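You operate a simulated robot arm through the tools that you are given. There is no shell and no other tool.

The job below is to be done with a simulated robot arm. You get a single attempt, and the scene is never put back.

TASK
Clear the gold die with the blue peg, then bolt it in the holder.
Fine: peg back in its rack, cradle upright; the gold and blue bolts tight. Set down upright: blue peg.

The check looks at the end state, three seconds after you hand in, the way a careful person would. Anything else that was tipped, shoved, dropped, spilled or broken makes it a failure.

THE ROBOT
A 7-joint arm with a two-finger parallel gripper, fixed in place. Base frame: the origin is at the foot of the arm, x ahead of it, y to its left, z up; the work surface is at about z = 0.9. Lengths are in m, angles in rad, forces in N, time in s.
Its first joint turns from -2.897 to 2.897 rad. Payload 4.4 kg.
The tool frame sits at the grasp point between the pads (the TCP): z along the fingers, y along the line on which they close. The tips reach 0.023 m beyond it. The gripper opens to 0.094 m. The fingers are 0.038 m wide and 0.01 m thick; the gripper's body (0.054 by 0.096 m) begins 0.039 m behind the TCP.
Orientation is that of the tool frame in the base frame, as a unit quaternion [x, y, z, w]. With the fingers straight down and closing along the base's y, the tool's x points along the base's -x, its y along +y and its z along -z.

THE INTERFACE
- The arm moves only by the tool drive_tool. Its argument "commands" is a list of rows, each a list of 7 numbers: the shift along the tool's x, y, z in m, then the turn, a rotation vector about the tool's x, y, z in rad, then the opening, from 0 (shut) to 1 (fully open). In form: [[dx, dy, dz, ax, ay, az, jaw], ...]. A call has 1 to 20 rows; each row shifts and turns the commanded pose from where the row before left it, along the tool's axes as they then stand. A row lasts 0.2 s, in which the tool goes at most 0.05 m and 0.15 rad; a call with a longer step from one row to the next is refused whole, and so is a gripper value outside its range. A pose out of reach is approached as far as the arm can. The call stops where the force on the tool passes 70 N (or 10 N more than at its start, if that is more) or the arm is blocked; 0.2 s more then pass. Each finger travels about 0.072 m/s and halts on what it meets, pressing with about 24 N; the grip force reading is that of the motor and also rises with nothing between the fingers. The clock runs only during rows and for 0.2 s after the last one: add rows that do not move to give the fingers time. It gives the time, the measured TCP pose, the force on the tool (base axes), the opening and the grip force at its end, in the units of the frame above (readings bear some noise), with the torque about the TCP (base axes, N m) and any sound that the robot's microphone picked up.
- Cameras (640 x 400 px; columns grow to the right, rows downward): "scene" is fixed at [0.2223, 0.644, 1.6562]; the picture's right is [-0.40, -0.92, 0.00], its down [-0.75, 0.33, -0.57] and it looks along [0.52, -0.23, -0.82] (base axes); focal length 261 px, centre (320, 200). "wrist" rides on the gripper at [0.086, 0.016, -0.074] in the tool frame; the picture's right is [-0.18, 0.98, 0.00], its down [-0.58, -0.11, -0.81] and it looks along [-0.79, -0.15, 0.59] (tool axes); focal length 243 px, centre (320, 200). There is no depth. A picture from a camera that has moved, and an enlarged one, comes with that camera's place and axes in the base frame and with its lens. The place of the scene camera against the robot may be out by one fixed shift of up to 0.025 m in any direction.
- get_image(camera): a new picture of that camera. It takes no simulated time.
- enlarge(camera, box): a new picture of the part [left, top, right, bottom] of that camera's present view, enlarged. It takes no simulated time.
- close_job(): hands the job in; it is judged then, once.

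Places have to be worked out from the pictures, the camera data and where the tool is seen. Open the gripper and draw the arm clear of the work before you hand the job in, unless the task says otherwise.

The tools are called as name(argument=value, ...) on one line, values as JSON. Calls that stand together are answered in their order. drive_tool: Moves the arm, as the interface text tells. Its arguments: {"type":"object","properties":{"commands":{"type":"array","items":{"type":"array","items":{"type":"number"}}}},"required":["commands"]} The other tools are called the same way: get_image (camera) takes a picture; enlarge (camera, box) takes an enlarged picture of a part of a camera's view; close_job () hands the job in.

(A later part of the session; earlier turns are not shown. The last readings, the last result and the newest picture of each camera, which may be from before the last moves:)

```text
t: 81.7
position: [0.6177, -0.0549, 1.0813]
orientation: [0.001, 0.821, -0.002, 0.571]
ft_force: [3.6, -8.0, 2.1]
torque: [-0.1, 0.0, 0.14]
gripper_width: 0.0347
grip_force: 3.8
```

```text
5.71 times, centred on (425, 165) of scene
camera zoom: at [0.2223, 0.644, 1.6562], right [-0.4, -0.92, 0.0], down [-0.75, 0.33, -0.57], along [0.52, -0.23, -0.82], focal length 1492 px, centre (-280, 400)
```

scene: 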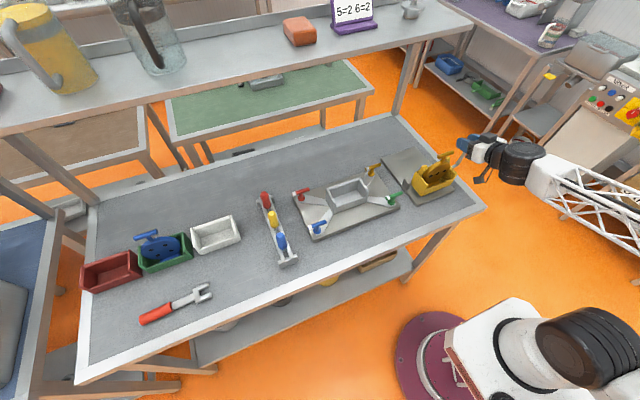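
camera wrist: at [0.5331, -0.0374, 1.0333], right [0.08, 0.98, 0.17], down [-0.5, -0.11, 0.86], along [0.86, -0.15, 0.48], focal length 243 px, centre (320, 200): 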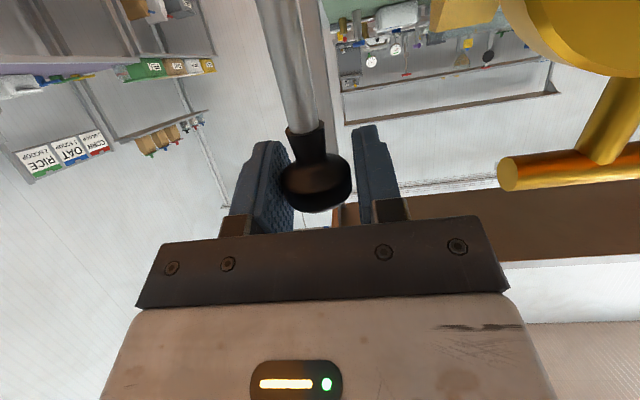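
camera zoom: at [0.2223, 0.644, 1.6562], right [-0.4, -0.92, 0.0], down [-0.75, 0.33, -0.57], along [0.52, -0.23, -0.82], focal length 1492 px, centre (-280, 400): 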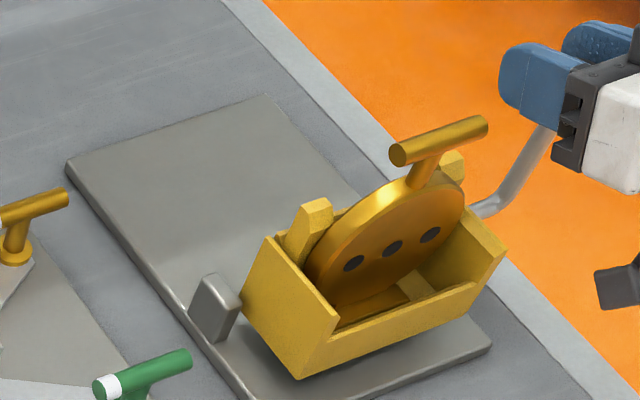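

The cradle's lower edge now runs parallel to its base plate, so it's upright. I release the knob and watch whether it stays.

drive_tool(commands=[[0, 0, 0, 0, 0, 0, 0.4], [0, 0, 0, 0, 0, 0, 0.5], [0, 0, 0, 0, 0, 0, 0.6], [0, 0, 0, 0, 0, 0, 0.6]])

enlarge(camera="scene", box=[400, 130, 450, 200])

get_image(camera="wrist")

```text
t: 82.7
position: [0.6184, -0.053, 1.0806]
orientation: [0.001, 0.821, -0.001, 0.571]
ft_force: [-0.4, -0.7, -0.4]
torque: [-0.02, -0.01, -0.02]
gripper_width: 0.0566
grip_force: 0.0
```

```text
5.71 times, centred on (425, 165) of scene
camera zoom: at [0.2223, 0.644, 1.6562], right [-0.4, -0.92, 0.0], down [-0.75, 0.33, -0.57], along [0.52, -0.23, -0.82], focal length 1492 px, centre (-280, 400)
```

zoom: 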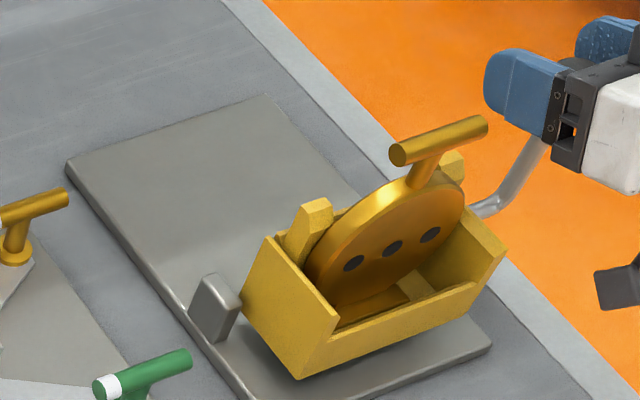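

```text
taken
camera wrist: at [0.5187, -0.0368, 1.0265], right [0.07, 0.98, 0.17], down [-0.55, -0.11, 0.83], along [0.83, -0.15, 0.54], focal length 243 px, centre (320, 200)
```

wrist: 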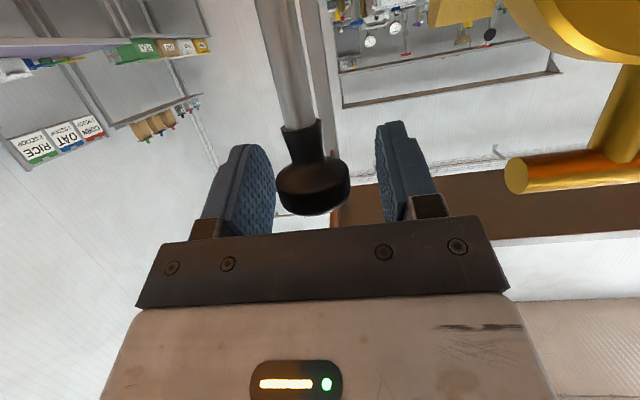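

The cradle holds by itself. I back the gripper straight out along its own axis, then turn it back to vertical well clear of the cradle.

drive_tool(commands=[[0, 0, -0.03, 0, 0, 0, 0.6], [0, 0, -0.045, 0, 0, 0, 0.6], [0, 0, -0.045, 0, 0, 0, 0.6], [0, 0, -0.03, 0, 0, 0, 0.6], [0, 0, 0, 0, 0.135, 0, 0.6], [0, 0, 0, 0, 0.135, 0, 0.6], [0, 0, 0, 0, 0.135, 0, 0.6], [0, 0, 0, 0, 0.135, 0, 0.6], [0, 0, 0, 0, 0.135, 0, 0.6], [0, 0, 0, 0, 0.135, 0, 0.6], [0, 0, 0, 0, 0.135, 0, 0.6], [0, 0, 0, 0, 0.135, 0, 0.6], [0, 0, 0, 0, 0.135, 0, 0.6], [0, 0, -0.04, 0, 0, 0, 0.6]])

get_image(camera="scene")

get_image(camera="wrist")

```text
t: 85.7
position: [0.4781, -0.0553, 1.1714]
orientation: [0.001, 1.0, -0.002, -0.001]
ft_force: [-0.1, -0.5, -0.2]
torque: [0.0, 0.0, -0.04]
gripper_width: 0.0565
grip_force: 0.1
```

```text
taken
```

scene: 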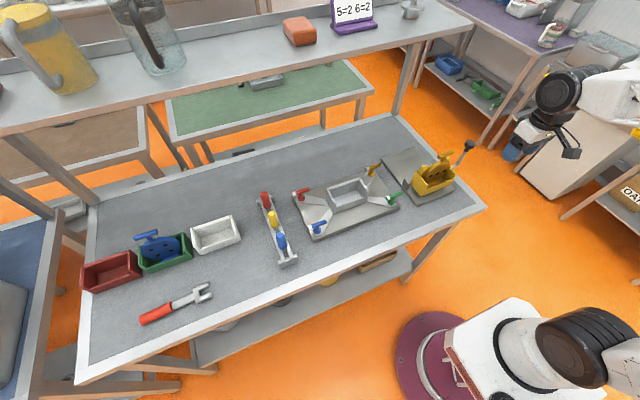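

```text
taken
camera wrist: at [0.3925, -0.0383, 1.2474], right [0.19, 0.98, 0.0], down [0.58, -0.11, 0.81], along [0.79, -0.15, -0.59], focal length 243 px, centre (320, 200)
```

wrist: 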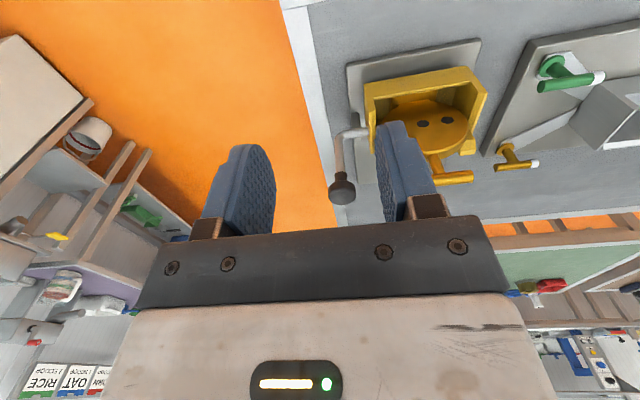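

The lever now points up on its own. I enlarge to judge uprightness and where the die's handle is.

enlarge(camera="scene", box=[370, 120, 490, 215])

enlarge(camera="wrist", box=[320, 40, 520, 210])

```text
4.21 times, centred on (430, 168) of scene
camera zoom: at [0.2223, 0.644, 1.6562], right [-0.4, -0.92, 0.0], down [-0.75, 0.33, -0.57], along [0.52, -0.23, -0.82], focal length 1099 px, centre (-143, 337)
```

zoom: 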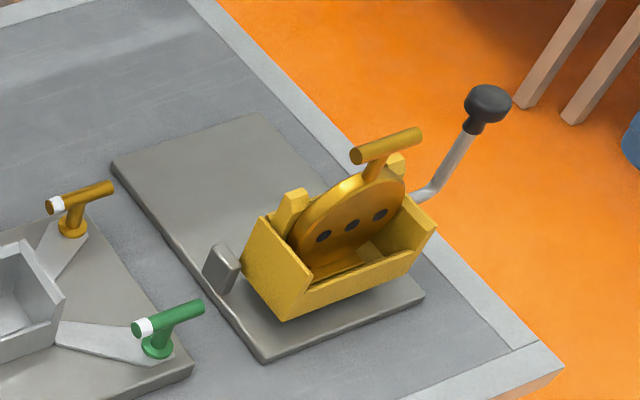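

```text
2.35 times, centred on (420, 125) of wrist
camera zoom: at [0.3925, -0.0383, 1.2474], right [0.19, 0.98, 0.0], down [0.58, -0.11, 0.81], along [0.79, -0.15, -0.59], focal length 571 px, centre (85, 376)
```

zoom: 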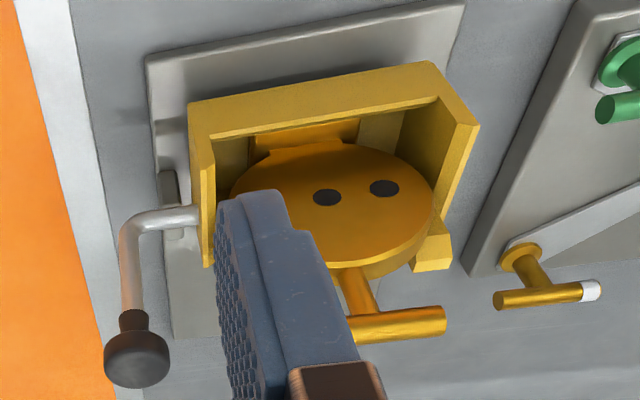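

The cradle and lever stand upright. Next I need the die handle's pose: I'll go to the +y side, turn so the camera looks along −y, and view the die edge-on.

drive_tool(commands=[[-0.01775, 0.0444, 0, 0, 0, 0, 1], [-0.01775, 0.0444, 0, 0, 0, 0, 1], [-0.01775, 0.0444, 0, 0, 0, 0, 1], [-0.01775, 0.0444, 0, 0, 0, 0, 1], [-0.01775, 0.0444, 0, 0, 0, 0, 1], [-0.01775, 0.0444, 0, 0, 0, 0, 1], [-0.01775, 0.0444, 0, 0, 0, 0, 1], [-0.01775, 0.0444, 0, 0, 0, 0, 1], [0, 0, 0, 0, 0, 0.1428, 1], [0, 0, 0, 0, 0, 0.1428, 1], [0, 0, 0, 0, 0, 0.1428, 1], [0, 0, 0, 0, 0, 0.1428, 1], [0, 0, 0, 0, 0, 0.1428, 1], [0, 0, 0, 0, 0, 0.1428, 1], [0, 0, 0, 0, 0, 0.1428, 1], [0, 0, 0, 0, 0, 0.1428, 1], [0, 0, 0, 0, 0, 0.1428, 1], [0, 0, 0, 0, 0, 0.1428, 1], [0, 0, 0, 0, 0, 0.1428, 1]])

drive_tool(commands=[[0, 0, 0, 0, -0.13, 0, 1], [0, 0, 0, 0, -0.13, 0, 1], [0, 0, 0, 0, -0.13, 0, 1]])

get_image(camera="wrist")

```text
t: 89.7
position: [0.6212, 0.3012, 1.1736]
orientation: [0.709, 0.705, -0.001, 0.001]
ft_force: [0.1, 0.3, -0.1]
torque: [-0.01, 0.0, 0.0]
gripper_width: 0.094
grip_force: 0.0
```

```text
t: 90.5
position: [0.6208, 0.2998, 1.1724]
orientation: [0.695, 0.692, -0.139, 0.138]
ft_force: [-0.1, -0.5, 0.6]
torque: [0.01, -0.03, -0.03]
gripper_width: 0.0941
grip_force: 0.1
```

```text
taken
camera wrist: at [0.638, 0.4096, 1.2097], right [0.98, -0.17, 0.07], down [-0.11, -0.23, 0.97], along [-0.15, -0.96, -0.24], focal length 243 px, centre (320, 200)
```

wrist: 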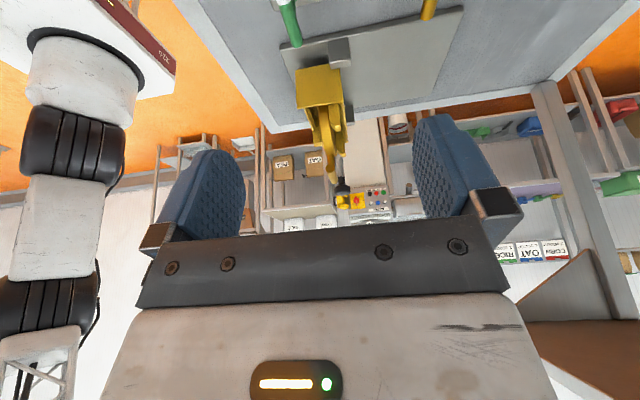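

enlarge(camera="wrist", box=[270, 30, 390, 220])

enlarge(camera="wrist", box=[280, 50, 380, 130])

```text
2.11 times, centred on (330, 125) of wrist
camera zoom: at [0.638, 0.4096, 1.2097], right [0.98, -0.17, 0.07], down [-0.11, -0.23, 0.97], along [-0.15, -0.96, -0.24], focal length 511 px, centre (299, 358)
```

zoom: 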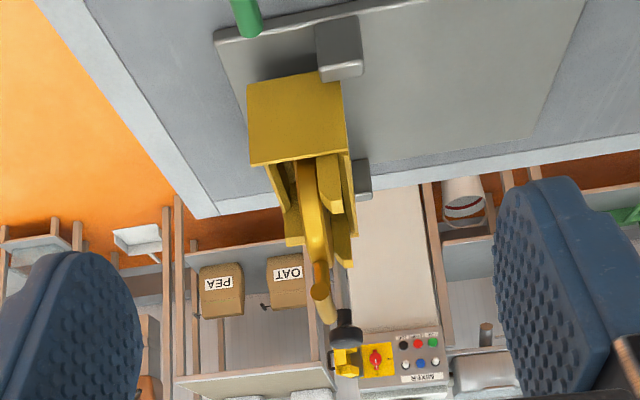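

```text
5.00 times, centred on (330, 90) of wrist
camera zoom: at [0.638, 0.4096, 1.2097], right [0.98, -0.17, 0.07], down [-0.11, -0.23, 0.97], along [-0.15, -0.96, -0.24], focal length 1213 px, centre (270, 750)
```

zoom: 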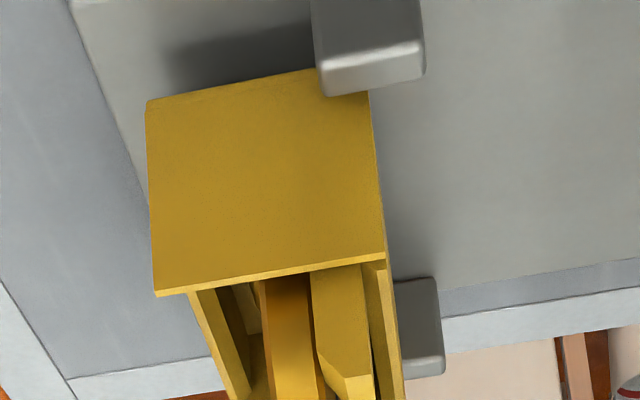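

The die stands nearly vertical, close to the +x wall of the cradle. I zoom on the T-bar end to fix its position.

enlarge(camera="wrist", box=[300, 120, 360, 200])

```text
5.00 times, centred on (330, 160) of wrist
camera zoom: at [0.638, 0.4096, 1.2097], right [0.98, -0.17, 0.07], down [-0.11, -0.23, 0.97], along [-0.15, -0.96, -0.24], focal length 1213 px, centre (270, 400)
```

zoom: 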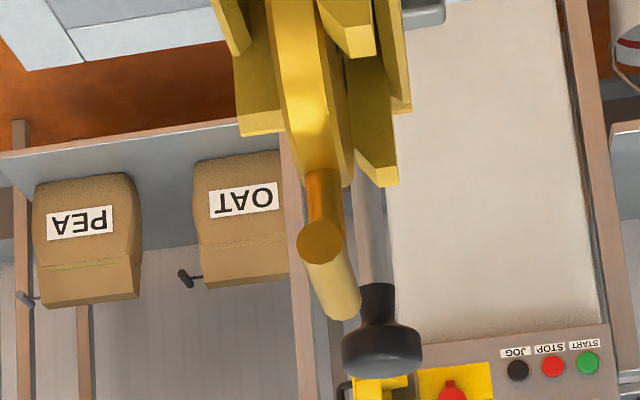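

The T-bar lies along y at about x=0.605, z=1.081, from y≈0.02 to 0.08. I undo the tilt and hover above its centre, gripper closing along x.

drive_tool(commands=[[0, 0, 0, 0, 0.13, 0, 1], [0, 0, 0, 0, 0.13, 0, 1], [0, 0, 0, 0, 0.13, 0, 1], [-0.0415, -0.0027, 0, 0, 0, 0, 0.75], [-0.0415, -0.0027, 0, 0, 0, 0, 0.75], [-0.0415, -0.0027, 0, 0, 0, 0, 0.75], [-0.0415, -0.0027, 0, 0, 0, 0, 0.75], [-0.0415, -0.0027, 0, 0, 0, 0, 0.75], [-0.0415, -0.0027, 0, 0, 0, 0, 0.75], [0, 0, 0, 0, 0, 0, 0.75]])

get_image(camera="wrist")

enlarge(camera="wrist", box=[240, 0, 400, 130])

```text
t: 92.7
position: [0.6046, 0.0501, 1.1718]
orientation: [0.708, 0.707, -0.001, 0.001]
ft_force: [0.2, -0.5, -0.1]
torque: [-0.05, -0.02, 0.02]
gripper_width: 0.0707
grip_force: 0.1
```

```text
taken
camera wrist: at [0.6218, 0.1374, 1.2472], right [0.98, -0.19, 0.0], down [-0.11, -0.58, 0.81], along [-0.15, -0.79, -0.59], focal length 243 px, centre (320, 200)
```

wrist: 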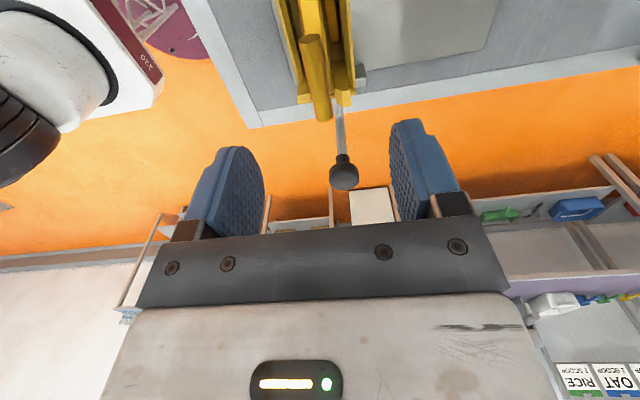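

```text
3.08 times, centred on (320, 65) of wrist
camera zoom: at [0.6218, 0.1374, 1.2472], right [0.98, -0.19, 0.0], down [-0.11, -0.58, 0.81], along [-0.15, -0.79, -0.59], focal length 746 px, centre (320, 615)
```

zoom: 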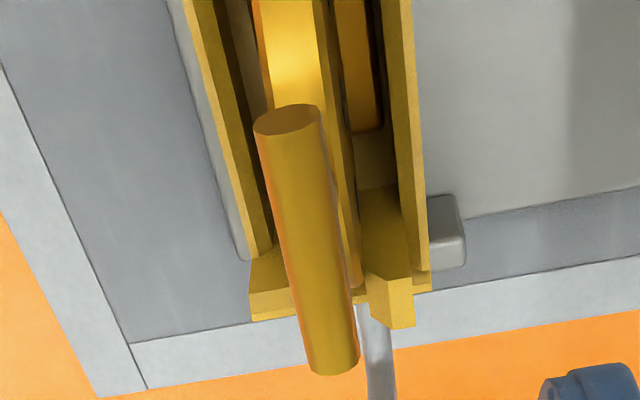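

The bar is parallel to the pads and ~1.6 mm toward −x of the tool centre. I correct and descend onto the T-bar.

drive_tool(commands=[[0, -0.0016, 0.03, 0, 0, 0, 0.75], [0, 0, 0.03, 0, 0, 0, 0.75], [0, 0, 0.02, 0, 0, 0, 0.75], [0, 0, 0.0115, 0, 0, 0, 0.75], [0, 0, 0, 0, 0, 0, 0.75]])

get_image(camera="wrist")

enlarge(camera="scene", box=[390, 110, 480, 200])

```text
t: 93.9
position: [0.6029, 0.0515, 1.0812]
orientation: [0.708, 0.706, 0.0, 0.001]
ft_force: [0.1, 0.2, 0.5]
torque: [0.03, 0.0, 0.0]
gripper_width: 0.0705
grip_force: 0.0
```

```text
taken
camera wrist: at [0.6203, 0.1381, 1.157], right [0.98, -0.19, 0.0], down [-0.11, -0.58, 0.81], along [-0.15, -0.79, -0.59], focal length 243 px, centre (320, 200)
```

wrist: 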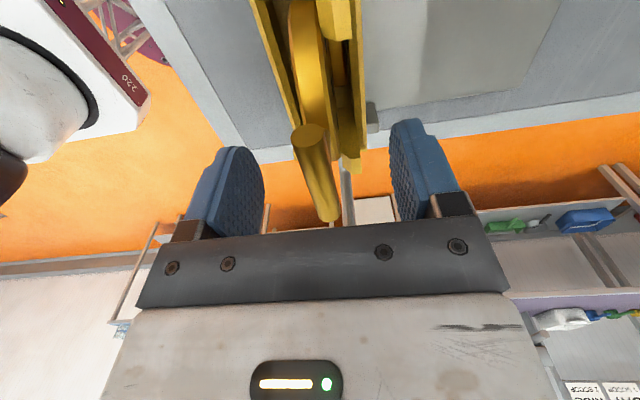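

```text
4.44 times, centred on (435, 155) of scene
camera zoom: at [0.2223, 0.644, 1.6562], right [-0.4, -0.92, 0.0], down [-0.75, 0.33, -0.57], along [0.52, -0.23, -0.82], focal length 1160 px, centre (-191, 400)
```

zoom: 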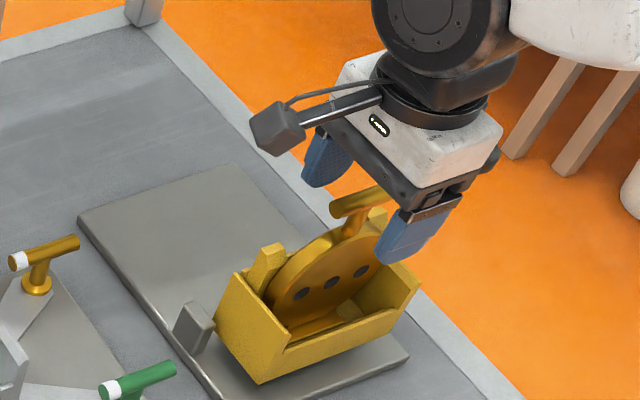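

The bar's midpoint sits at the TCP. I close gently on it.

drive_tool(commands=[[0, 0, 0, 0, 0, 0, 0.4], [0, 0, 0, 0, 0, 0, 0.25], [0, 0, 0, 0, 0, 0, 0.17], [0, 0, 0, 0, 0, 0, 0.1], [0, 0, 0, 0, 0, 0, 0.05], [0, 0, 0, 0, 0, 0, 0.05]])

get_image(camera="wrist")

```text
t: 95.3
position: [0.6023, 0.0521, 1.081]
orientation: [0.708, 0.706, -0.001, 0.001]
ft_force: [-2.6, -0.1, 0.0]
torque: [0.0, 0.03, 0.24]
gripper_width: 0.0138
grip_force: 24.3
```

```text
taken
camera wrist: at [0.6202, 0.1381, 1.1571], right [0.98, -0.19, 0.0], down [-0.11, -0.58, 0.81], along [-0.15, -0.79, -0.59], focal length 243 px, centre (320, 200)
```

wrist: 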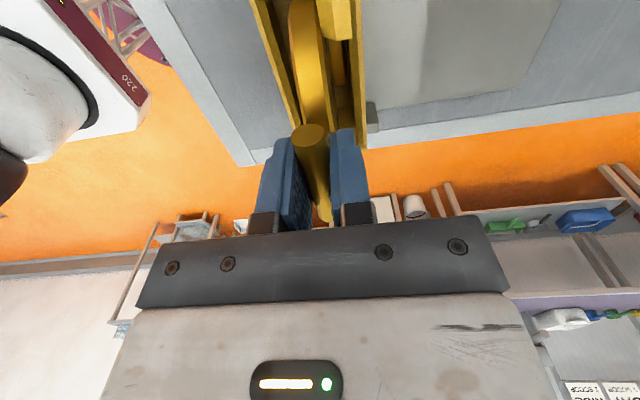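

Handle gripped firmly. I lift a little first and check the forces.

drive_tool(commands=[[0, 0, -0.008, 0, 0, 0, 0.05], [0, 0, -0.012, 0, 0, 0, 0.05], [0, 0, 0, 0, 0, 0, 0.05]])

enlarge(camera="scene", box=[390, 110, 480, 200])

enlarge(camera="wrist", box=[240, 0, 400, 160])

```text
t: 96.1
position: [0.6025, 0.0497, 1.1014]
orientation: [0.708, 0.706, -0.001, 0.001]
ft_force: [0.3, -1.1, -5.7]
torque: [0.05, 0.03, -0.02]
gripper_width: 0.0135
grip_force: 23.7
```

```text
4.44 times, centred on (435, 155) of scene
camera zoom: at [0.2223, 0.644, 1.6562], right [-0.4, -0.92, 0.0], down [-0.75, 0.33, -0.57], along [0.52, -0.23, -0.82], focal length 1160 px, centre (-191, 400)
```

zoom: 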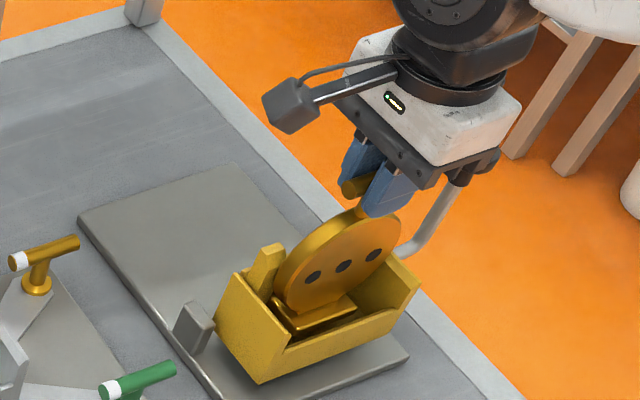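

```text
2.50 times, centred on (320, 80) of wrist
camera zoom: at [0.6193, 0.1366, 1.1763], right [0.98, -0.19, 0.0], down [-0.11, -0.58, 0.81], along [-0.15, -0.79, -0.59], focal length 606 px, centre (320, 500)
```

zoom: 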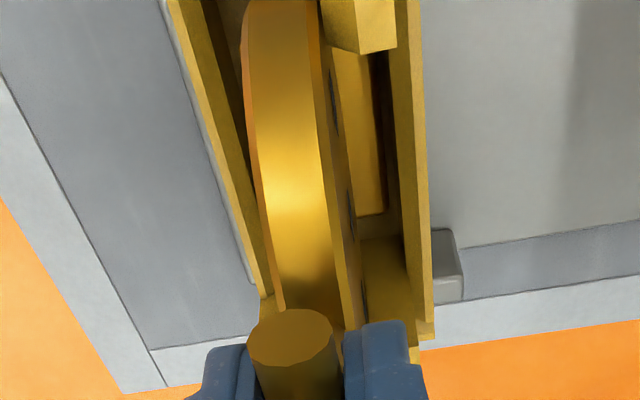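

The die lifts cleanly (about 5.7 N), and I now see a rectangular foot below the disc. I continue lifting clear of the cradle.

drive_tool(commands=[[0, 0, -0.02, 0, 0, 0, 0.05], [0, 0, -0.025, 0, 0, 0, 0.05], [0, 0, -0.025, 0, 0, 0, 0.05], [0, 0, -0.025, 0, 0, 0, 0.05], [0, 0, -0.025, 0, 0, 0, 0.05], [0, 0, 0, 0, 0, 0, 0.05]])

get_image(camera="scene")

enlarge(camera="scene", box=[390, 70, 500, 200])

get_image(camera="wrist")

```text
t: 97.5
position: [0.6043, 0.053, 1.2196]
orientation: [0.708, 0.706, -0.001, 0.0]
ft_force: [0.3, -0.1, -5.7]
torque: [0.0, 0.03, 0.0]
gripper_width: 0.0134
grip_force: 24.1
```

```text
taken
```

scene: 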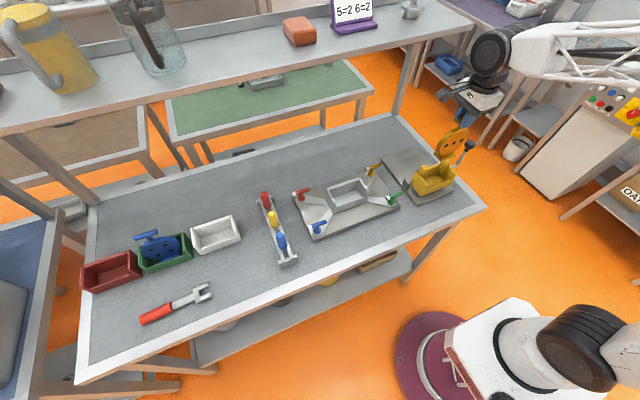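

```text
3.08 times, centred on (445, 135) of scene
camera zoom: at [0.2223, 0.644, 1.6562], right [-0.4, -0.92, 0.0], down [-0.75, 0.33, -0.57], along [0.52, -0.23, -0.82], focal length 803 px, centre (-65, 400)
```

zoom: 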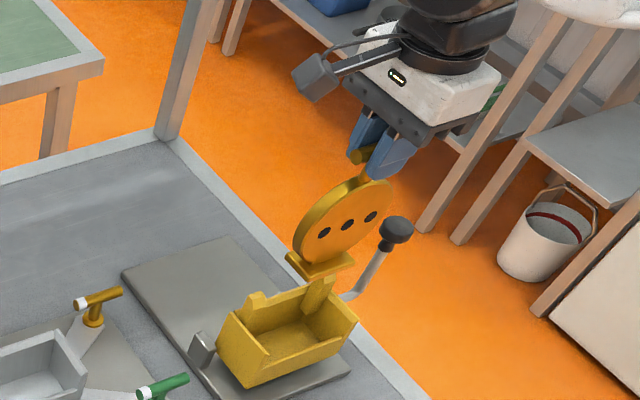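

```text
taken
camera wrist: at [0.6218, 0.1397, 1.2952], right [0.98, -0.19, 0.0], down [-0.11, -0.58, 0.81], along [-0.15, -0.79, -0.59], focal length 243 px, centre (320, 200)
```

wrist: 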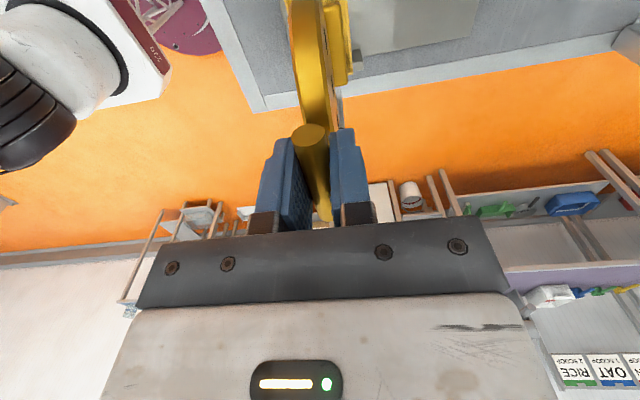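

The die hangs vertically and the cradle stays upright and empty. I carry the die at this height over to the holder, whose box centre I estimate at (0.660, 0.364).

drive_tool(commands=[[0.0312, 0.0056, 0, 0, 0, 0, 0.05], [0.0312, 0.0056, 0, 0, 0, 0, 0.05], [0.0312, 0.0056, 0, 0, 0, 0, 0.05], [0.0312, 0.0056, 0, 0, 0, 0, 0.05], [0.0312, 0.0056, 0, 0, 0, 0, 0.05], [0.0312, 0.0056, 0, 0, 0, 0, 0.05], [0.0312, 0.0056, 0, 0, 0, 0, 0.05], [0.0312, 0.0056, 0, 0, 0, 0, 0.05], [0.0312, 0.0056, 0, 0, 0, 0, 0.05], [0.0312, 0.0056, 0, 0, 0, 0, 0.05], [0, 0, 0, 0, 0, 0, 0.05]])

get_image(camera="wrist")

enlarge(camera="wrist", box=[200, 0, 440, 150])

enlarge(camera="scene", box=[290, 90, 430, 240])

```text
t: 99.9
position: [0.657, 0.3636, 1.2192]
orientation: [0.708, 0.706, 0.0, 0.001]
ft_force: [-1.0, -0.7, -5.5]
torque: [0.03, -0.02, -0.01]
gripper_width: 0.0136
grip_force: 24.7
```

```text
taken
camera wrist: at [0.6743, 0.4504, 1.294], right [0.98, -0.19, 0.0], down [-0.11, -0.58, 0.81], along [-0.15, -0.79, -0.59], focal length 243 px, centre (320, 200)
```

wrist: 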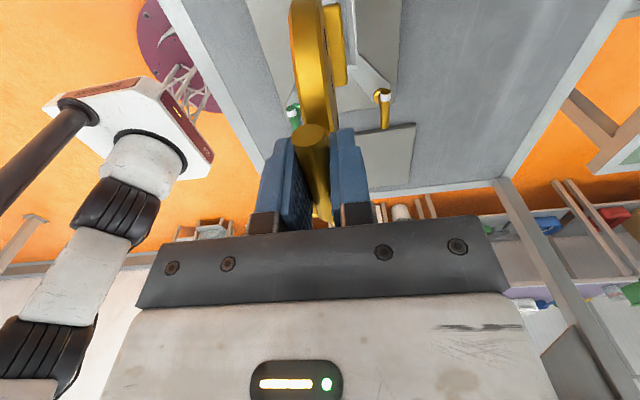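

```text
2.67 times, centred on (320, 75) of wrist
camera zoom: at [0.6743, 0.4504, 1.294], right [0.98, -0.19, 0.0], down [-0.11, -0.58, 0.81], along [-0.15, -0.79, -0.59], focal length 647 px, centre (320, 533)
```

zoom: 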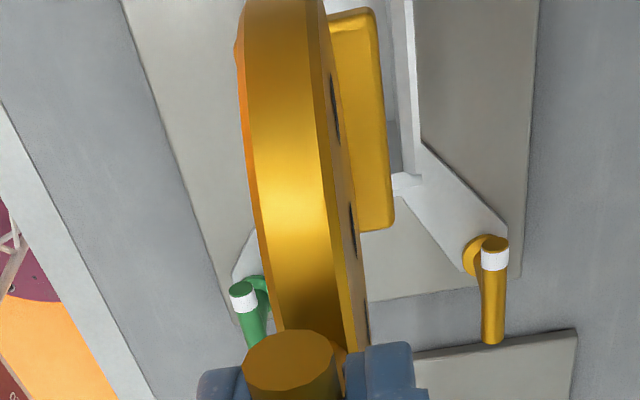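

```text
2.67 times, centred on (360, 165) of scene
camera zoom: at [0.2223, 0.644, 1.6562], right [-0.4, -0.92, 0.0], down [-0.75, 0.33, -0.57], along [0.52, -0.23, -0.82], focal length 696 px, centre (213, 293)
```

zoom: 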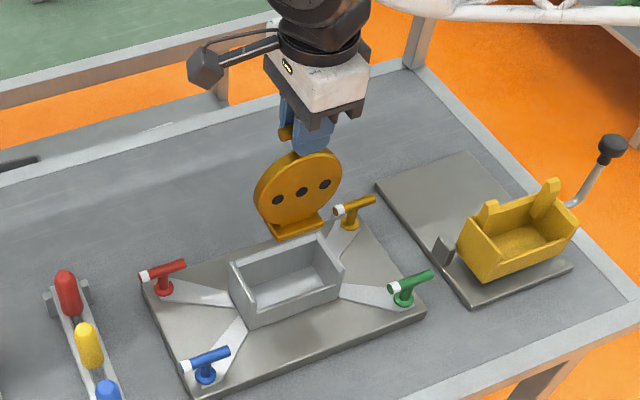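

Combining both cameras, the holder's rim is near z≈1.0 and its centre near (0.662, 0.354). I shift (+3, −9.7) mm and lower so the foot is ~2 cm above the rim for a check.

drive_tool(commands=[[-0.0097, 0.003, 0, 0, 0, 0, 0.05], [0, 0, 0.02, 0, 0, 0, 0.05], [0, 0, 0.02, 0, 0, 0, 0.05], [0, 0, 0.014, 0, 0, 0, 0.05], [0, 0, 0, 0, 0, 0, 0.05]])

enlarge(camera="scene", box=[310, 130, 390, 220])

enlarge(camera="wrist", box=[220, 0, 420, 140])

```text
t: 101.1
position: [0.663, 0.3529, 1.1665]
orientation: [0.708, 0.706, -0.001, 0.001]
ft_force: [-0.1, -0.2, -6.3]
torque: [0.0, 0.01, -0.01]
gripper_width: 0.0134
grip_force: 24.5
```

```text
4.44 times, centred on (350, 175) of scene
camera zoom: at [0.2223, 0.644, 1.6562], right [-0.4, -0.92, 0.0], down [-0.75, 0.33, -0.57], along [0.52, -0.23, -0.82], focal length 1160 px, centre (187, 311)
```

zoom: 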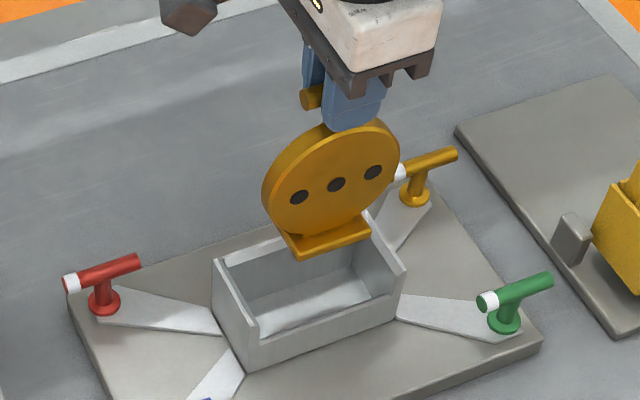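

```text
2.86 times, centred on (320, 70) of wrist
camera zoom: at [0.6799, 0.4397, 1.2423], right [0.98, -0.19, 0.0], down [-0.11, -0.58, 0.81], along [-0.15, -0.79, -0.59], focal length 693 px, centre (320, 571)
```

zoom: 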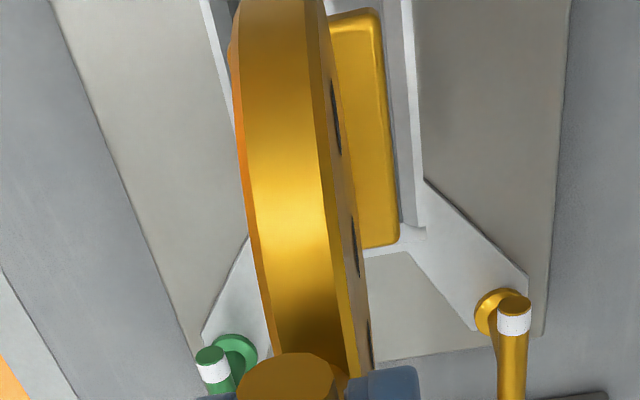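

x looks well aligned, but I'm unsure of y by up to a centimetre. I take larger zooms of the holder from both cameras.

enlarge(camera="scene", box=[335, 170, 385, 215])

enlarge(camera="wrist", box=[310, 0, 390, 110])

enlarge(camera="wrist", box=[250, 0, 330, 110])

```text
8.89 times, centred on (360, 192) of scene
camera zoom: at [0.2223, 0.644, 1.6562], right [-0.4, -0.92, 0.0], down [-0.75, 0.33, -0.57], along [0.52, -0.23, -0.82], focal length 2320 px, centre (-36, 267)
```

zoom: 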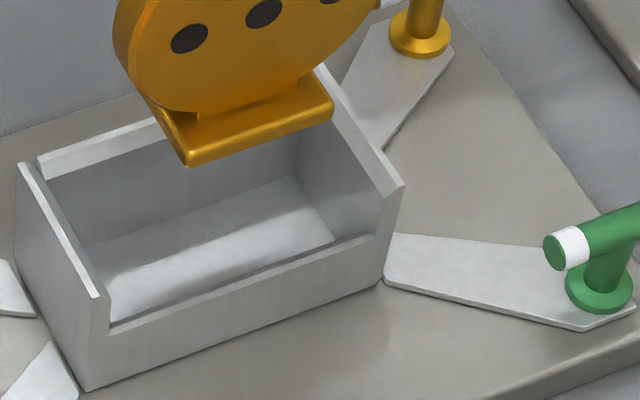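

```text
3.64 times, centred on (350, 55) of wrist
camera zoom: at [0.6799, 0.4397, 1.2423], right [0.98, -0.19, 0.0], down [-0.11, -0.58, 0.81], along [-0.15, -0.79, -0.59], focal length 882 px, centre (211, 727)
```

zoom: 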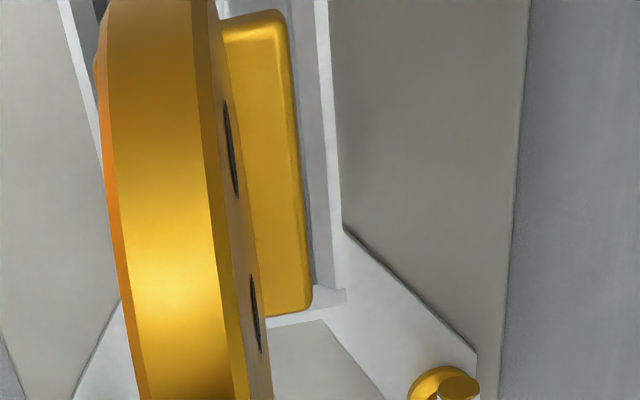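

```text
3.64 times, centred on (290, 55) of wrist
camera zoom: at [0.6799, 0.4397, 1.2423], right [0.98, -0.19, 0.0], down [-0.11, -0.58, 0.81], along [-0.15, -0.79, -0.59], focal length 882 px, centre (429, 727)
```

zoom: 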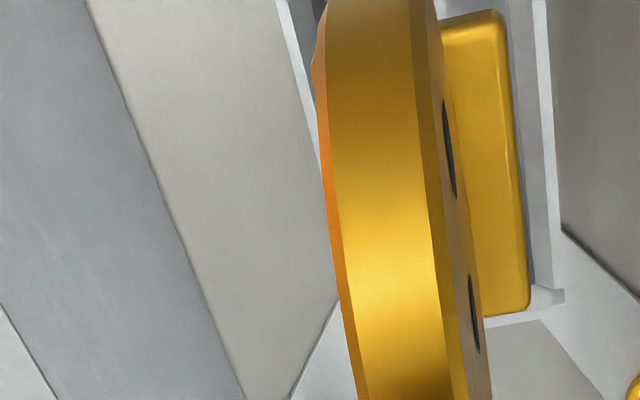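

Both cameras now agree the holder centre is about 6 mm further +y and ~1.5 mm toward −x of the tool. I shift and lower until the foot just enters the box, then re-check.

drive_tool(commands=[[0.0062, -0.0015, 0, 0, 0, 0, 0.05], [0, 0, 0.015, 0, 0, 0, 0.05], [0, 0, 0.015, 0, 0, 0, 0.05], [0, 0, 0.01, 0, 0, 0, 0.05], [0, 0, 0, 0, 0, 0, 0.05]])

enlarge(camera="scene", box=[320, 150, 385, 215])

enlarge(camera="wrist", box=[220, 0, 420, 140])

```text
t: 102.3
position: [0.6614, 0.36, 1.129]
orientation: [0.708, 0.706, -0.001, 0.0]
ft_force: [0.2, 0.5, -5.7]
torque: [0.03, 0.03, 0.0]
gripper_width: 0.0137
grip_force: 24.2
```

```text
6.15 times, centred on (352, 182) of scene
camera zoom: at [0.2223, 0.644, 1.6562], right [-0.4, -0.92, 0.0], down [-0.75, 0.33, -0.57], along [0.52, -0.23, -0.82], focal length 1606 px, centre (120, 308)
```

zoom: 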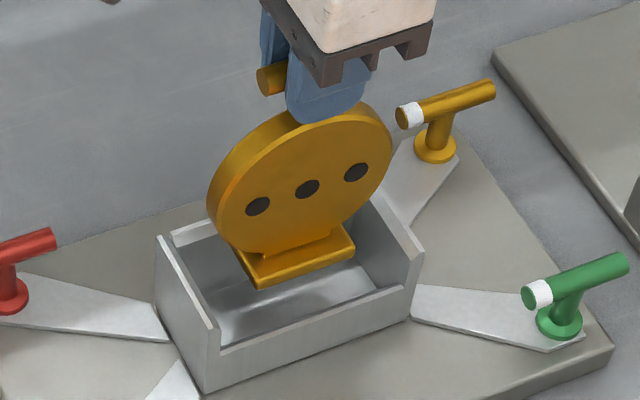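

```text
2.86 times, centred on (320, 70) of wrist
camera zoom: at [0.6789, 0.4468, 1.203], right [0.98, -0.19, 0.0], down [-0.11, -0.58, 0.81], along [-0.15, -0.79, -0.59], focal length 693 px, centre (320, 571)
```

zoom: 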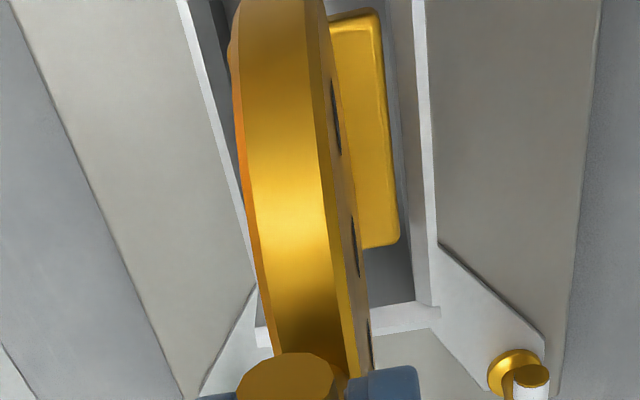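

The foot is centred in the box opening in both views. I lower it further in small steps, watching for contact.

drive_tool(commands=[[0, 0, 0.01, 0, 0, 0, 0.05], [0, 0, 0.01, 0, 0, 0, 0.05], [0, 0, 0.01, 0, 0, 0, 0.05], [0, 0, 0.01, 0, 0, 0, 0.05], [0, 0, 0, 0, 0, 0, 0.05]])

enlarge(camera="scene", box=[320, 150, 385, 215])

```text
t: 103.5
position: [0.6616, 0.3601, 1.0865]
orientation: [0.708, 0.706, -0.001, 0.001]
ft_force: [1.3, -0.1, -5.6]
torque: [0.01, -0.02, 0.01]
gripper_width: 0.0134
grip_force: 24.1
```

```text
6.15 times, centred on (352, 182) of scene
camera zoom: at [0.2223, 0.644, 1.6562], right [-0.4, -0.92, 0.0], down [-0.75, 0.33, -0.57], along [0.52, -0.23, -0.82], focal length 1606 px, centre (120, 308)
```

zoom: 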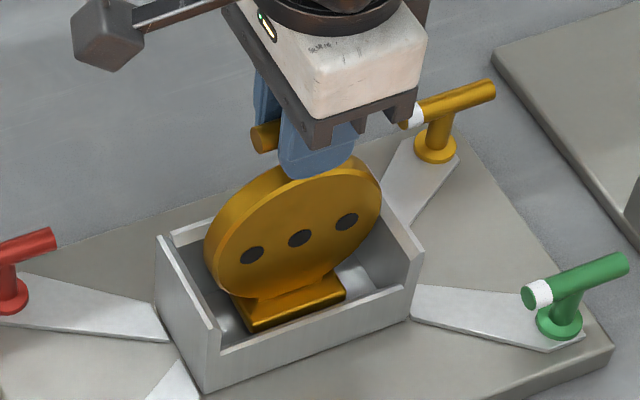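

Going in cleanly. I continue with finer steps to feel the floor.

drive_tool(commands=[[0, 0, 0.005, 0, 0, 0, 0.05], [0, 0, 0.004, 0, 0, 0, 0.05], [0, 0, 0.003, 0, 0, 0, 0.05], [0, 0, 0, 0, 0, 0, 0.05]])

```text
t: 104.5
position: [0.6608, 0.3603, 1.0752]
orientation: [0.708, 0.706, 0.0, 0.001]
ft_force: [-0.3, 0.2, -3.6]
torque: [-0.04, -0.04, 0.01]
gripper_width: 0.0136
grip_force: 23.6
```

Fz changed slightly (−3.6 N), possibly first contact. I go down in 1.5 mm steps.

drive_tool(commands=[[0, 0, 0.0015, 0, 0, 0, 0.05], [0, 0, 0, 0, 0, 0, 0.05]])

enlarge(camera="scene", box=[320, 150, 385, 215])

```text
t: 105.1
position: [0.6605, 0.3598, 1.075]
orientation: [0.708, 0.707, 0.001, 0.001]
ft_force: [0.8, 7.7, 14.0]
torque: [0.45, -0.05, -0.03]
gripper_width: 0.0136
grip_force: 23.9
```

```text
6.15 times, centred on (352, 182) of scene
camera zoom: at [0.2223, 0.644, 1.6562], right [-0.4, -0.92, 0.0], down [-0.75, 0.33, -0.57], along [0.52, -0.23, -0.82], focal length 1606 px, centre (120, 308)
```

zoom: 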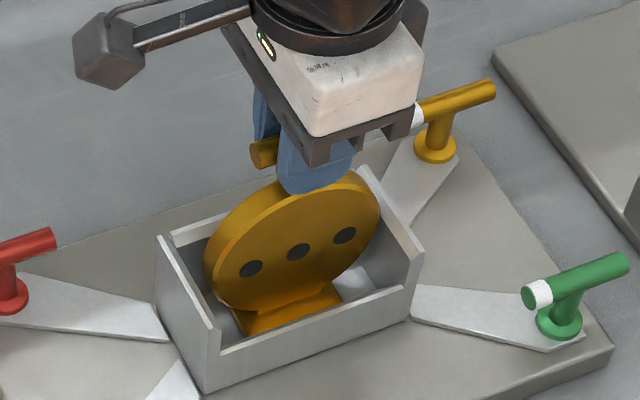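

Contact with the floor (Fz from −5.7 to +14 N). I check from the wrist that the foot really sits flat in the box.

get_image(camera="wrist")

enlarge(camera="scene", box=[332, 168, 372, 212])

enlarge(camera="wrist", box=[220, 0, 420, 140])

```text
taken
camera wrist: at [0.6783, 0.4466, 1.1505], right [0.98, -0.19, 0.0], down [-0.11, -0.58, 0.81], along [-0.15, -0.79, -0.59], focal length 243 px, centre (320, 200)
```

wrist: 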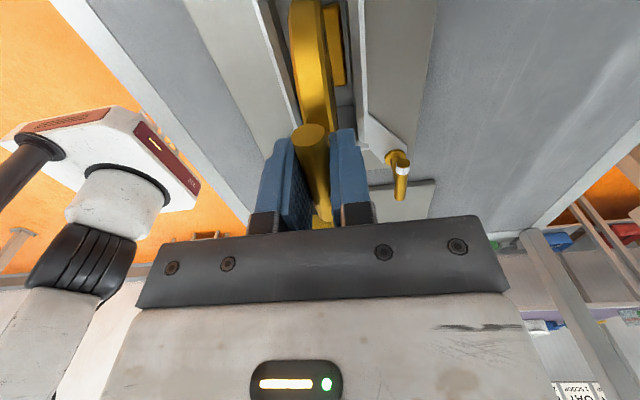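

```text
9.09 times, centred on (352, 190) of scene
camera zoom: at [0.2223, 0.644, 1.6562], right [-0.4, -0.92, 0.0], down [-0.75, 0.33, -0.57], along [0.52, -0.23, -0.82], focal length 2373 px, centre (29, 291)
```

zoom: 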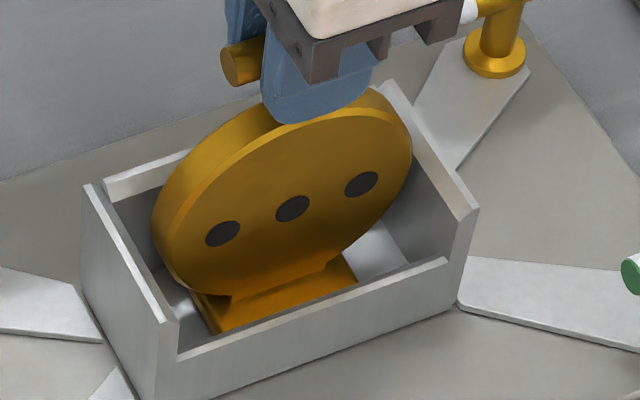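

```text
2.86 times, centred on (320, 70) of wrist
camera zoom: at [0.6783, 0.4466, 1.1505], right [0.98, -0.19, 0.0], down [-0.11, -0.58, 0.81], along [-0.15, -0.79, -0.59], focal length 693 px, centre (320, 571)
```

zoom: 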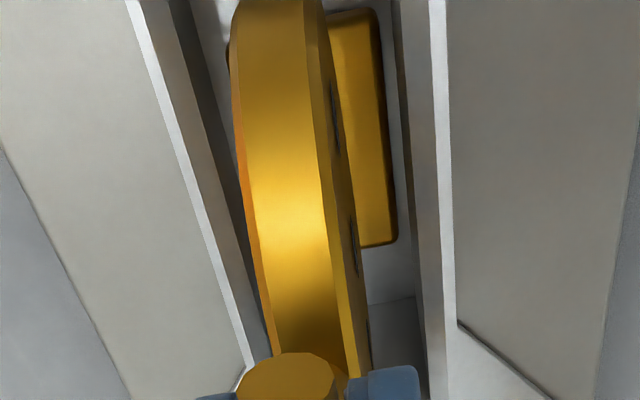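

The die is seated centrally in the holder. I ease the pressure slightly and open the gripper.

drive_tool(commands=[[0, 0, -0.0006, 0, 0, 0, 0.05], [0, 0, 0, 0, 0, 0, 0.18], [0, 0, 0, 0, 0, 0, 0.25], [0, 0, 0, 0, 0, 0, 0.4], [0, 0, 0, 0, 0, 0, 0.6], [0, 0, 0, 0, 0, 0, 0.6]])

enlarge(camera="wrist", box=[220, 0, 420, 240])

enlarge(camera="scene", box=[320, 150, 385, 215])

```text
t: 106.5
position: [0.661, 0.3595, 1.0733]
orientation: [0.708, 0.707, -0.001, 0.0]
ft_force: [-0.8, -0.7, -0.1]
torque: [0.0, 0.02, -0.01]
gripper_width: 0.0563
grip_force: 0.1
```

```text
1.67 times, centred on (320, 120) of wrist
camera zoom: at [0.678, 0.4464, 1.1497], right [0.98, -0.19, 0.0], down [-0.11, -0.58, 0.81], along [-0.15, -0.79, -0.59], focal length 404 px, centre (320, 333)
```

zoom: 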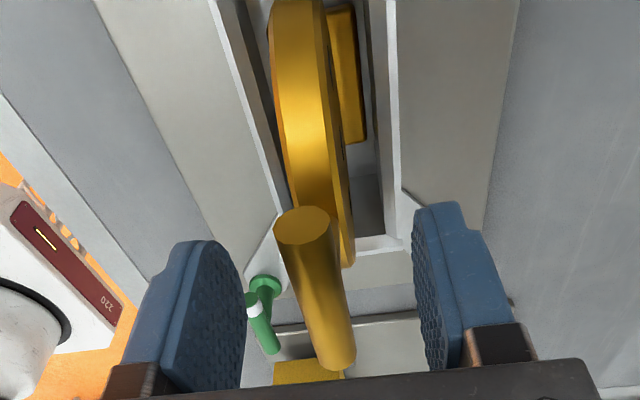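

```text
6.15 times, centred on (352, 182) of scene
camera zoom: at [0.2223, 0.644, 1.6562], right [-0.4, -0.92, 0.0], down [-0.75, 0.33, -0.57], along [0.52, -0.23, -0.82], focal length 1606 px, centre (120, 308)
```

zoom: 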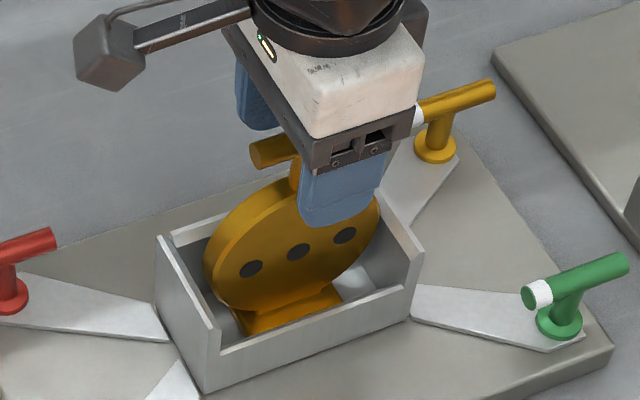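

The die stands upright in the holder on its own. I raise the gripper clear, then turn the wrist half a turn (to x_tool = −y) so that I'll have 180° of clockwise travel for tightening bolts.

drive_tool(commands=[[0, 0, -0.02, 0, 0, 0, 0.6], [0, 0, -0.03, 0, 0, 0, 0.6], [0, 0, -0.04, 0, 0, 0, 0.8], [0, 0, -0.04, 0, 0, 0, 1], [0, 0, 0, 0, 0, -0.1428, 1], [0, 0, 0, 0, 0, -0.1428, 1], [0, 0, 0, 0, 0, -0.1428, 1], [0, 0, 0, 0, 0, -0.1428, 1], [0, 0, 0, 0, 0, -0.1428, 1], [0, 0, 0, 0, 0, -0.1428, 1], [0, 0, 0, 0, 0, -0.1428, 1], [0, 0, 0, 0, 0, -0.1428, 1], [0, 0, 0, 0, 0, -0.1428, 1], [0, 0, 0, 0, 0, -0.1428, 1], [0, 0, 0, 0, 0, -0.1428, 1]])

drive_tool(commands=[[0, 0, 0, 0, 0, -0.1428, 1], [0, 0, 0, 0, 0, -0.1428, 1], [0, 0, 0, 0, 0, -0.1428, 1], [0, 0, 0, 0, 0, -0.1428, 1], [0, 0, 0, 0, 0, -0.1428, 1], [0, 0, 0, 0, 0, -0.1428, 1], [0, 0, 0, 0, 0, -0.1428, 1], [0, 0, 0, 0, 0, -0.1428, 1], [0, 0, 0, 0, 0, -0.1428, 1], [0, 0, 0, 0, 0, -0.1428, 1], [0, 0, 0, 0, 0, -0.1428, 1]])

get_image(camera="wrist")

enlarge(camera="scene", box=[270, 120, 450, 250])

```text
t: 109.7
position: [0.6624, 0.3607, 1.2028]
orientation: [0.001, 1.0, -0.001, 0.0]
ft_force: [0.3, -0.3, -0.1]
torque: [0.02, -0.03, -0.02]
gripper_width: 0.0939
grip_force: 0.1
```

```text
t: 112.1
position: [0.6602, 0.3613, 1.2032]
orientation: [0.707, -0.707, -0.001, 0.0]
ft_force: [-0.5, -0.2, -0.1]
torque: [0.05, 0.0, 0.01]
gripper_width: 0.0942
grip_force: 0.0
```

```text
taken
camera wrist: at [0.6452, 0.2743, 1.2791], right [-0.98, 0.19, 0.0], down [0.11, 0.58, 0.81], along [0.15, 0.79, -0.59], focal length 243 px, centre (320, 200)
```

wrist: 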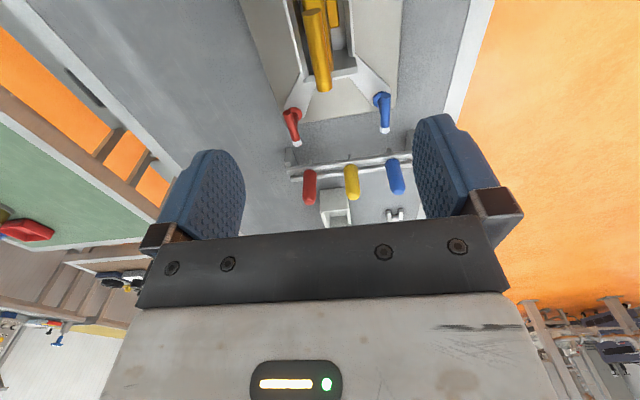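

```text
3.08 times, centred on (360, 185) of scene
camera zoom: at [0.2223, 0.644, 1.6562], right [-0.4, -0.92, 0.0], down [-0.75, 0.33, -0.57], along [0.52, -0.23, -0.82], focal length 803 px, centre (197, 246)
```

zoom: 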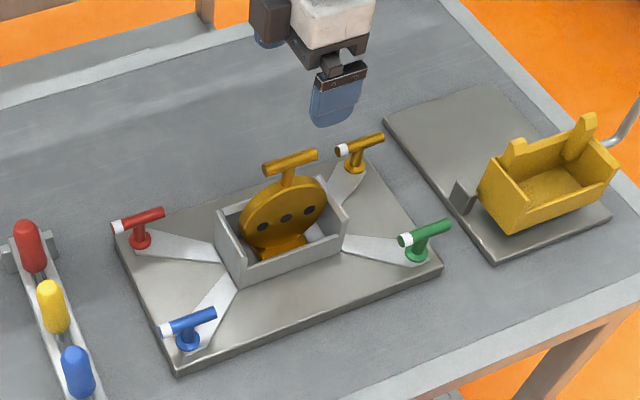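

The die stays put. Now I enlarge the wrist view on the blue bolt.

enlarge(camera="wrist", box=[340, 60, 430, 150])

enlarge(camera="wrist", box=[250, 0, 410, 150])

enlarge(camera="scene", box=[300, 205, 350, 250])

```text
4.44 times, centred on (385, 105) of wrist
camera zoom: at [0.6452, 0.2743, 1.2791], right [-0.98, 0.19, 0.0], down [0.11, 0.58, 0.81], along [0.15, 0.79, -0.59], focal length 1078 px, centre (31, 622)
```

zoom: 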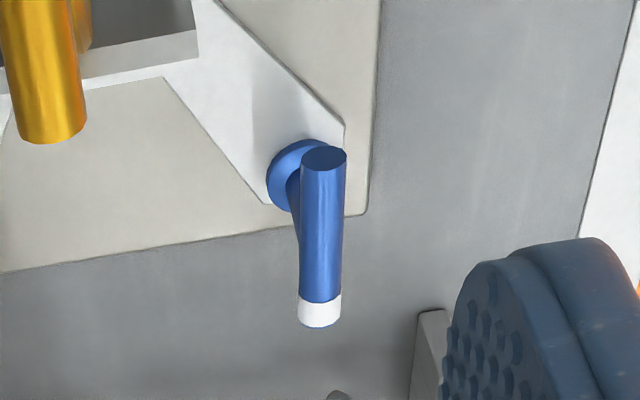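

```text
2.67 times, centred on (330, 75) of wrist
camera zoom: at [0.6452, 0.2743, 1.2791], right [-0.98, 0.19, 0.0], down [0.11, 0.58, 0.81], along [0.15, 0.79, -0.59], focal length 647 px, centre (293, 533)
```

zoom: 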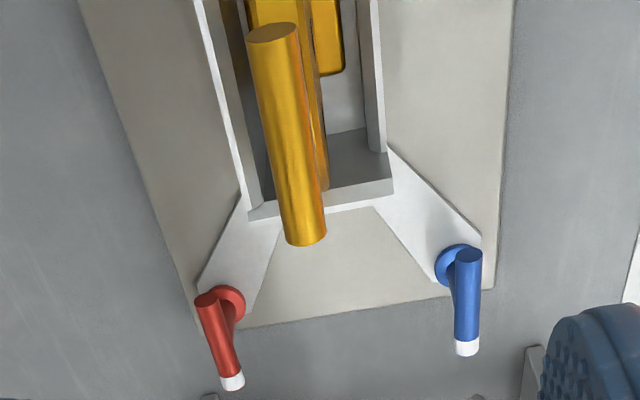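

```text
8.89 times, centred on (325, 228) of scene
camera zoom: at [0.2223, 0.644, 1.6562], right [-0.4, -0.92, 0.0], down [-0.75, 0.33, -0.57], along [0.52, -0.23, -0.82], focal length 2320 px, centre (276, -44)
```

zoom: 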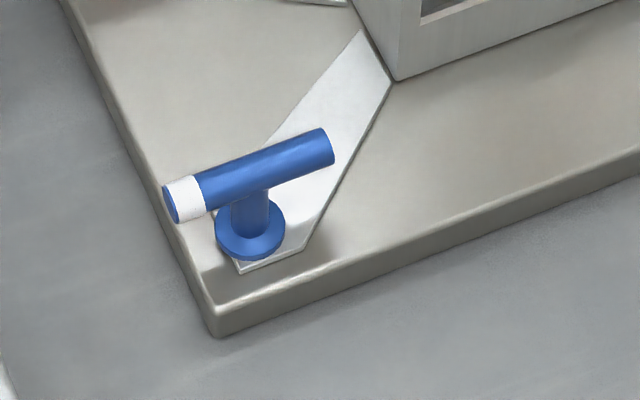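

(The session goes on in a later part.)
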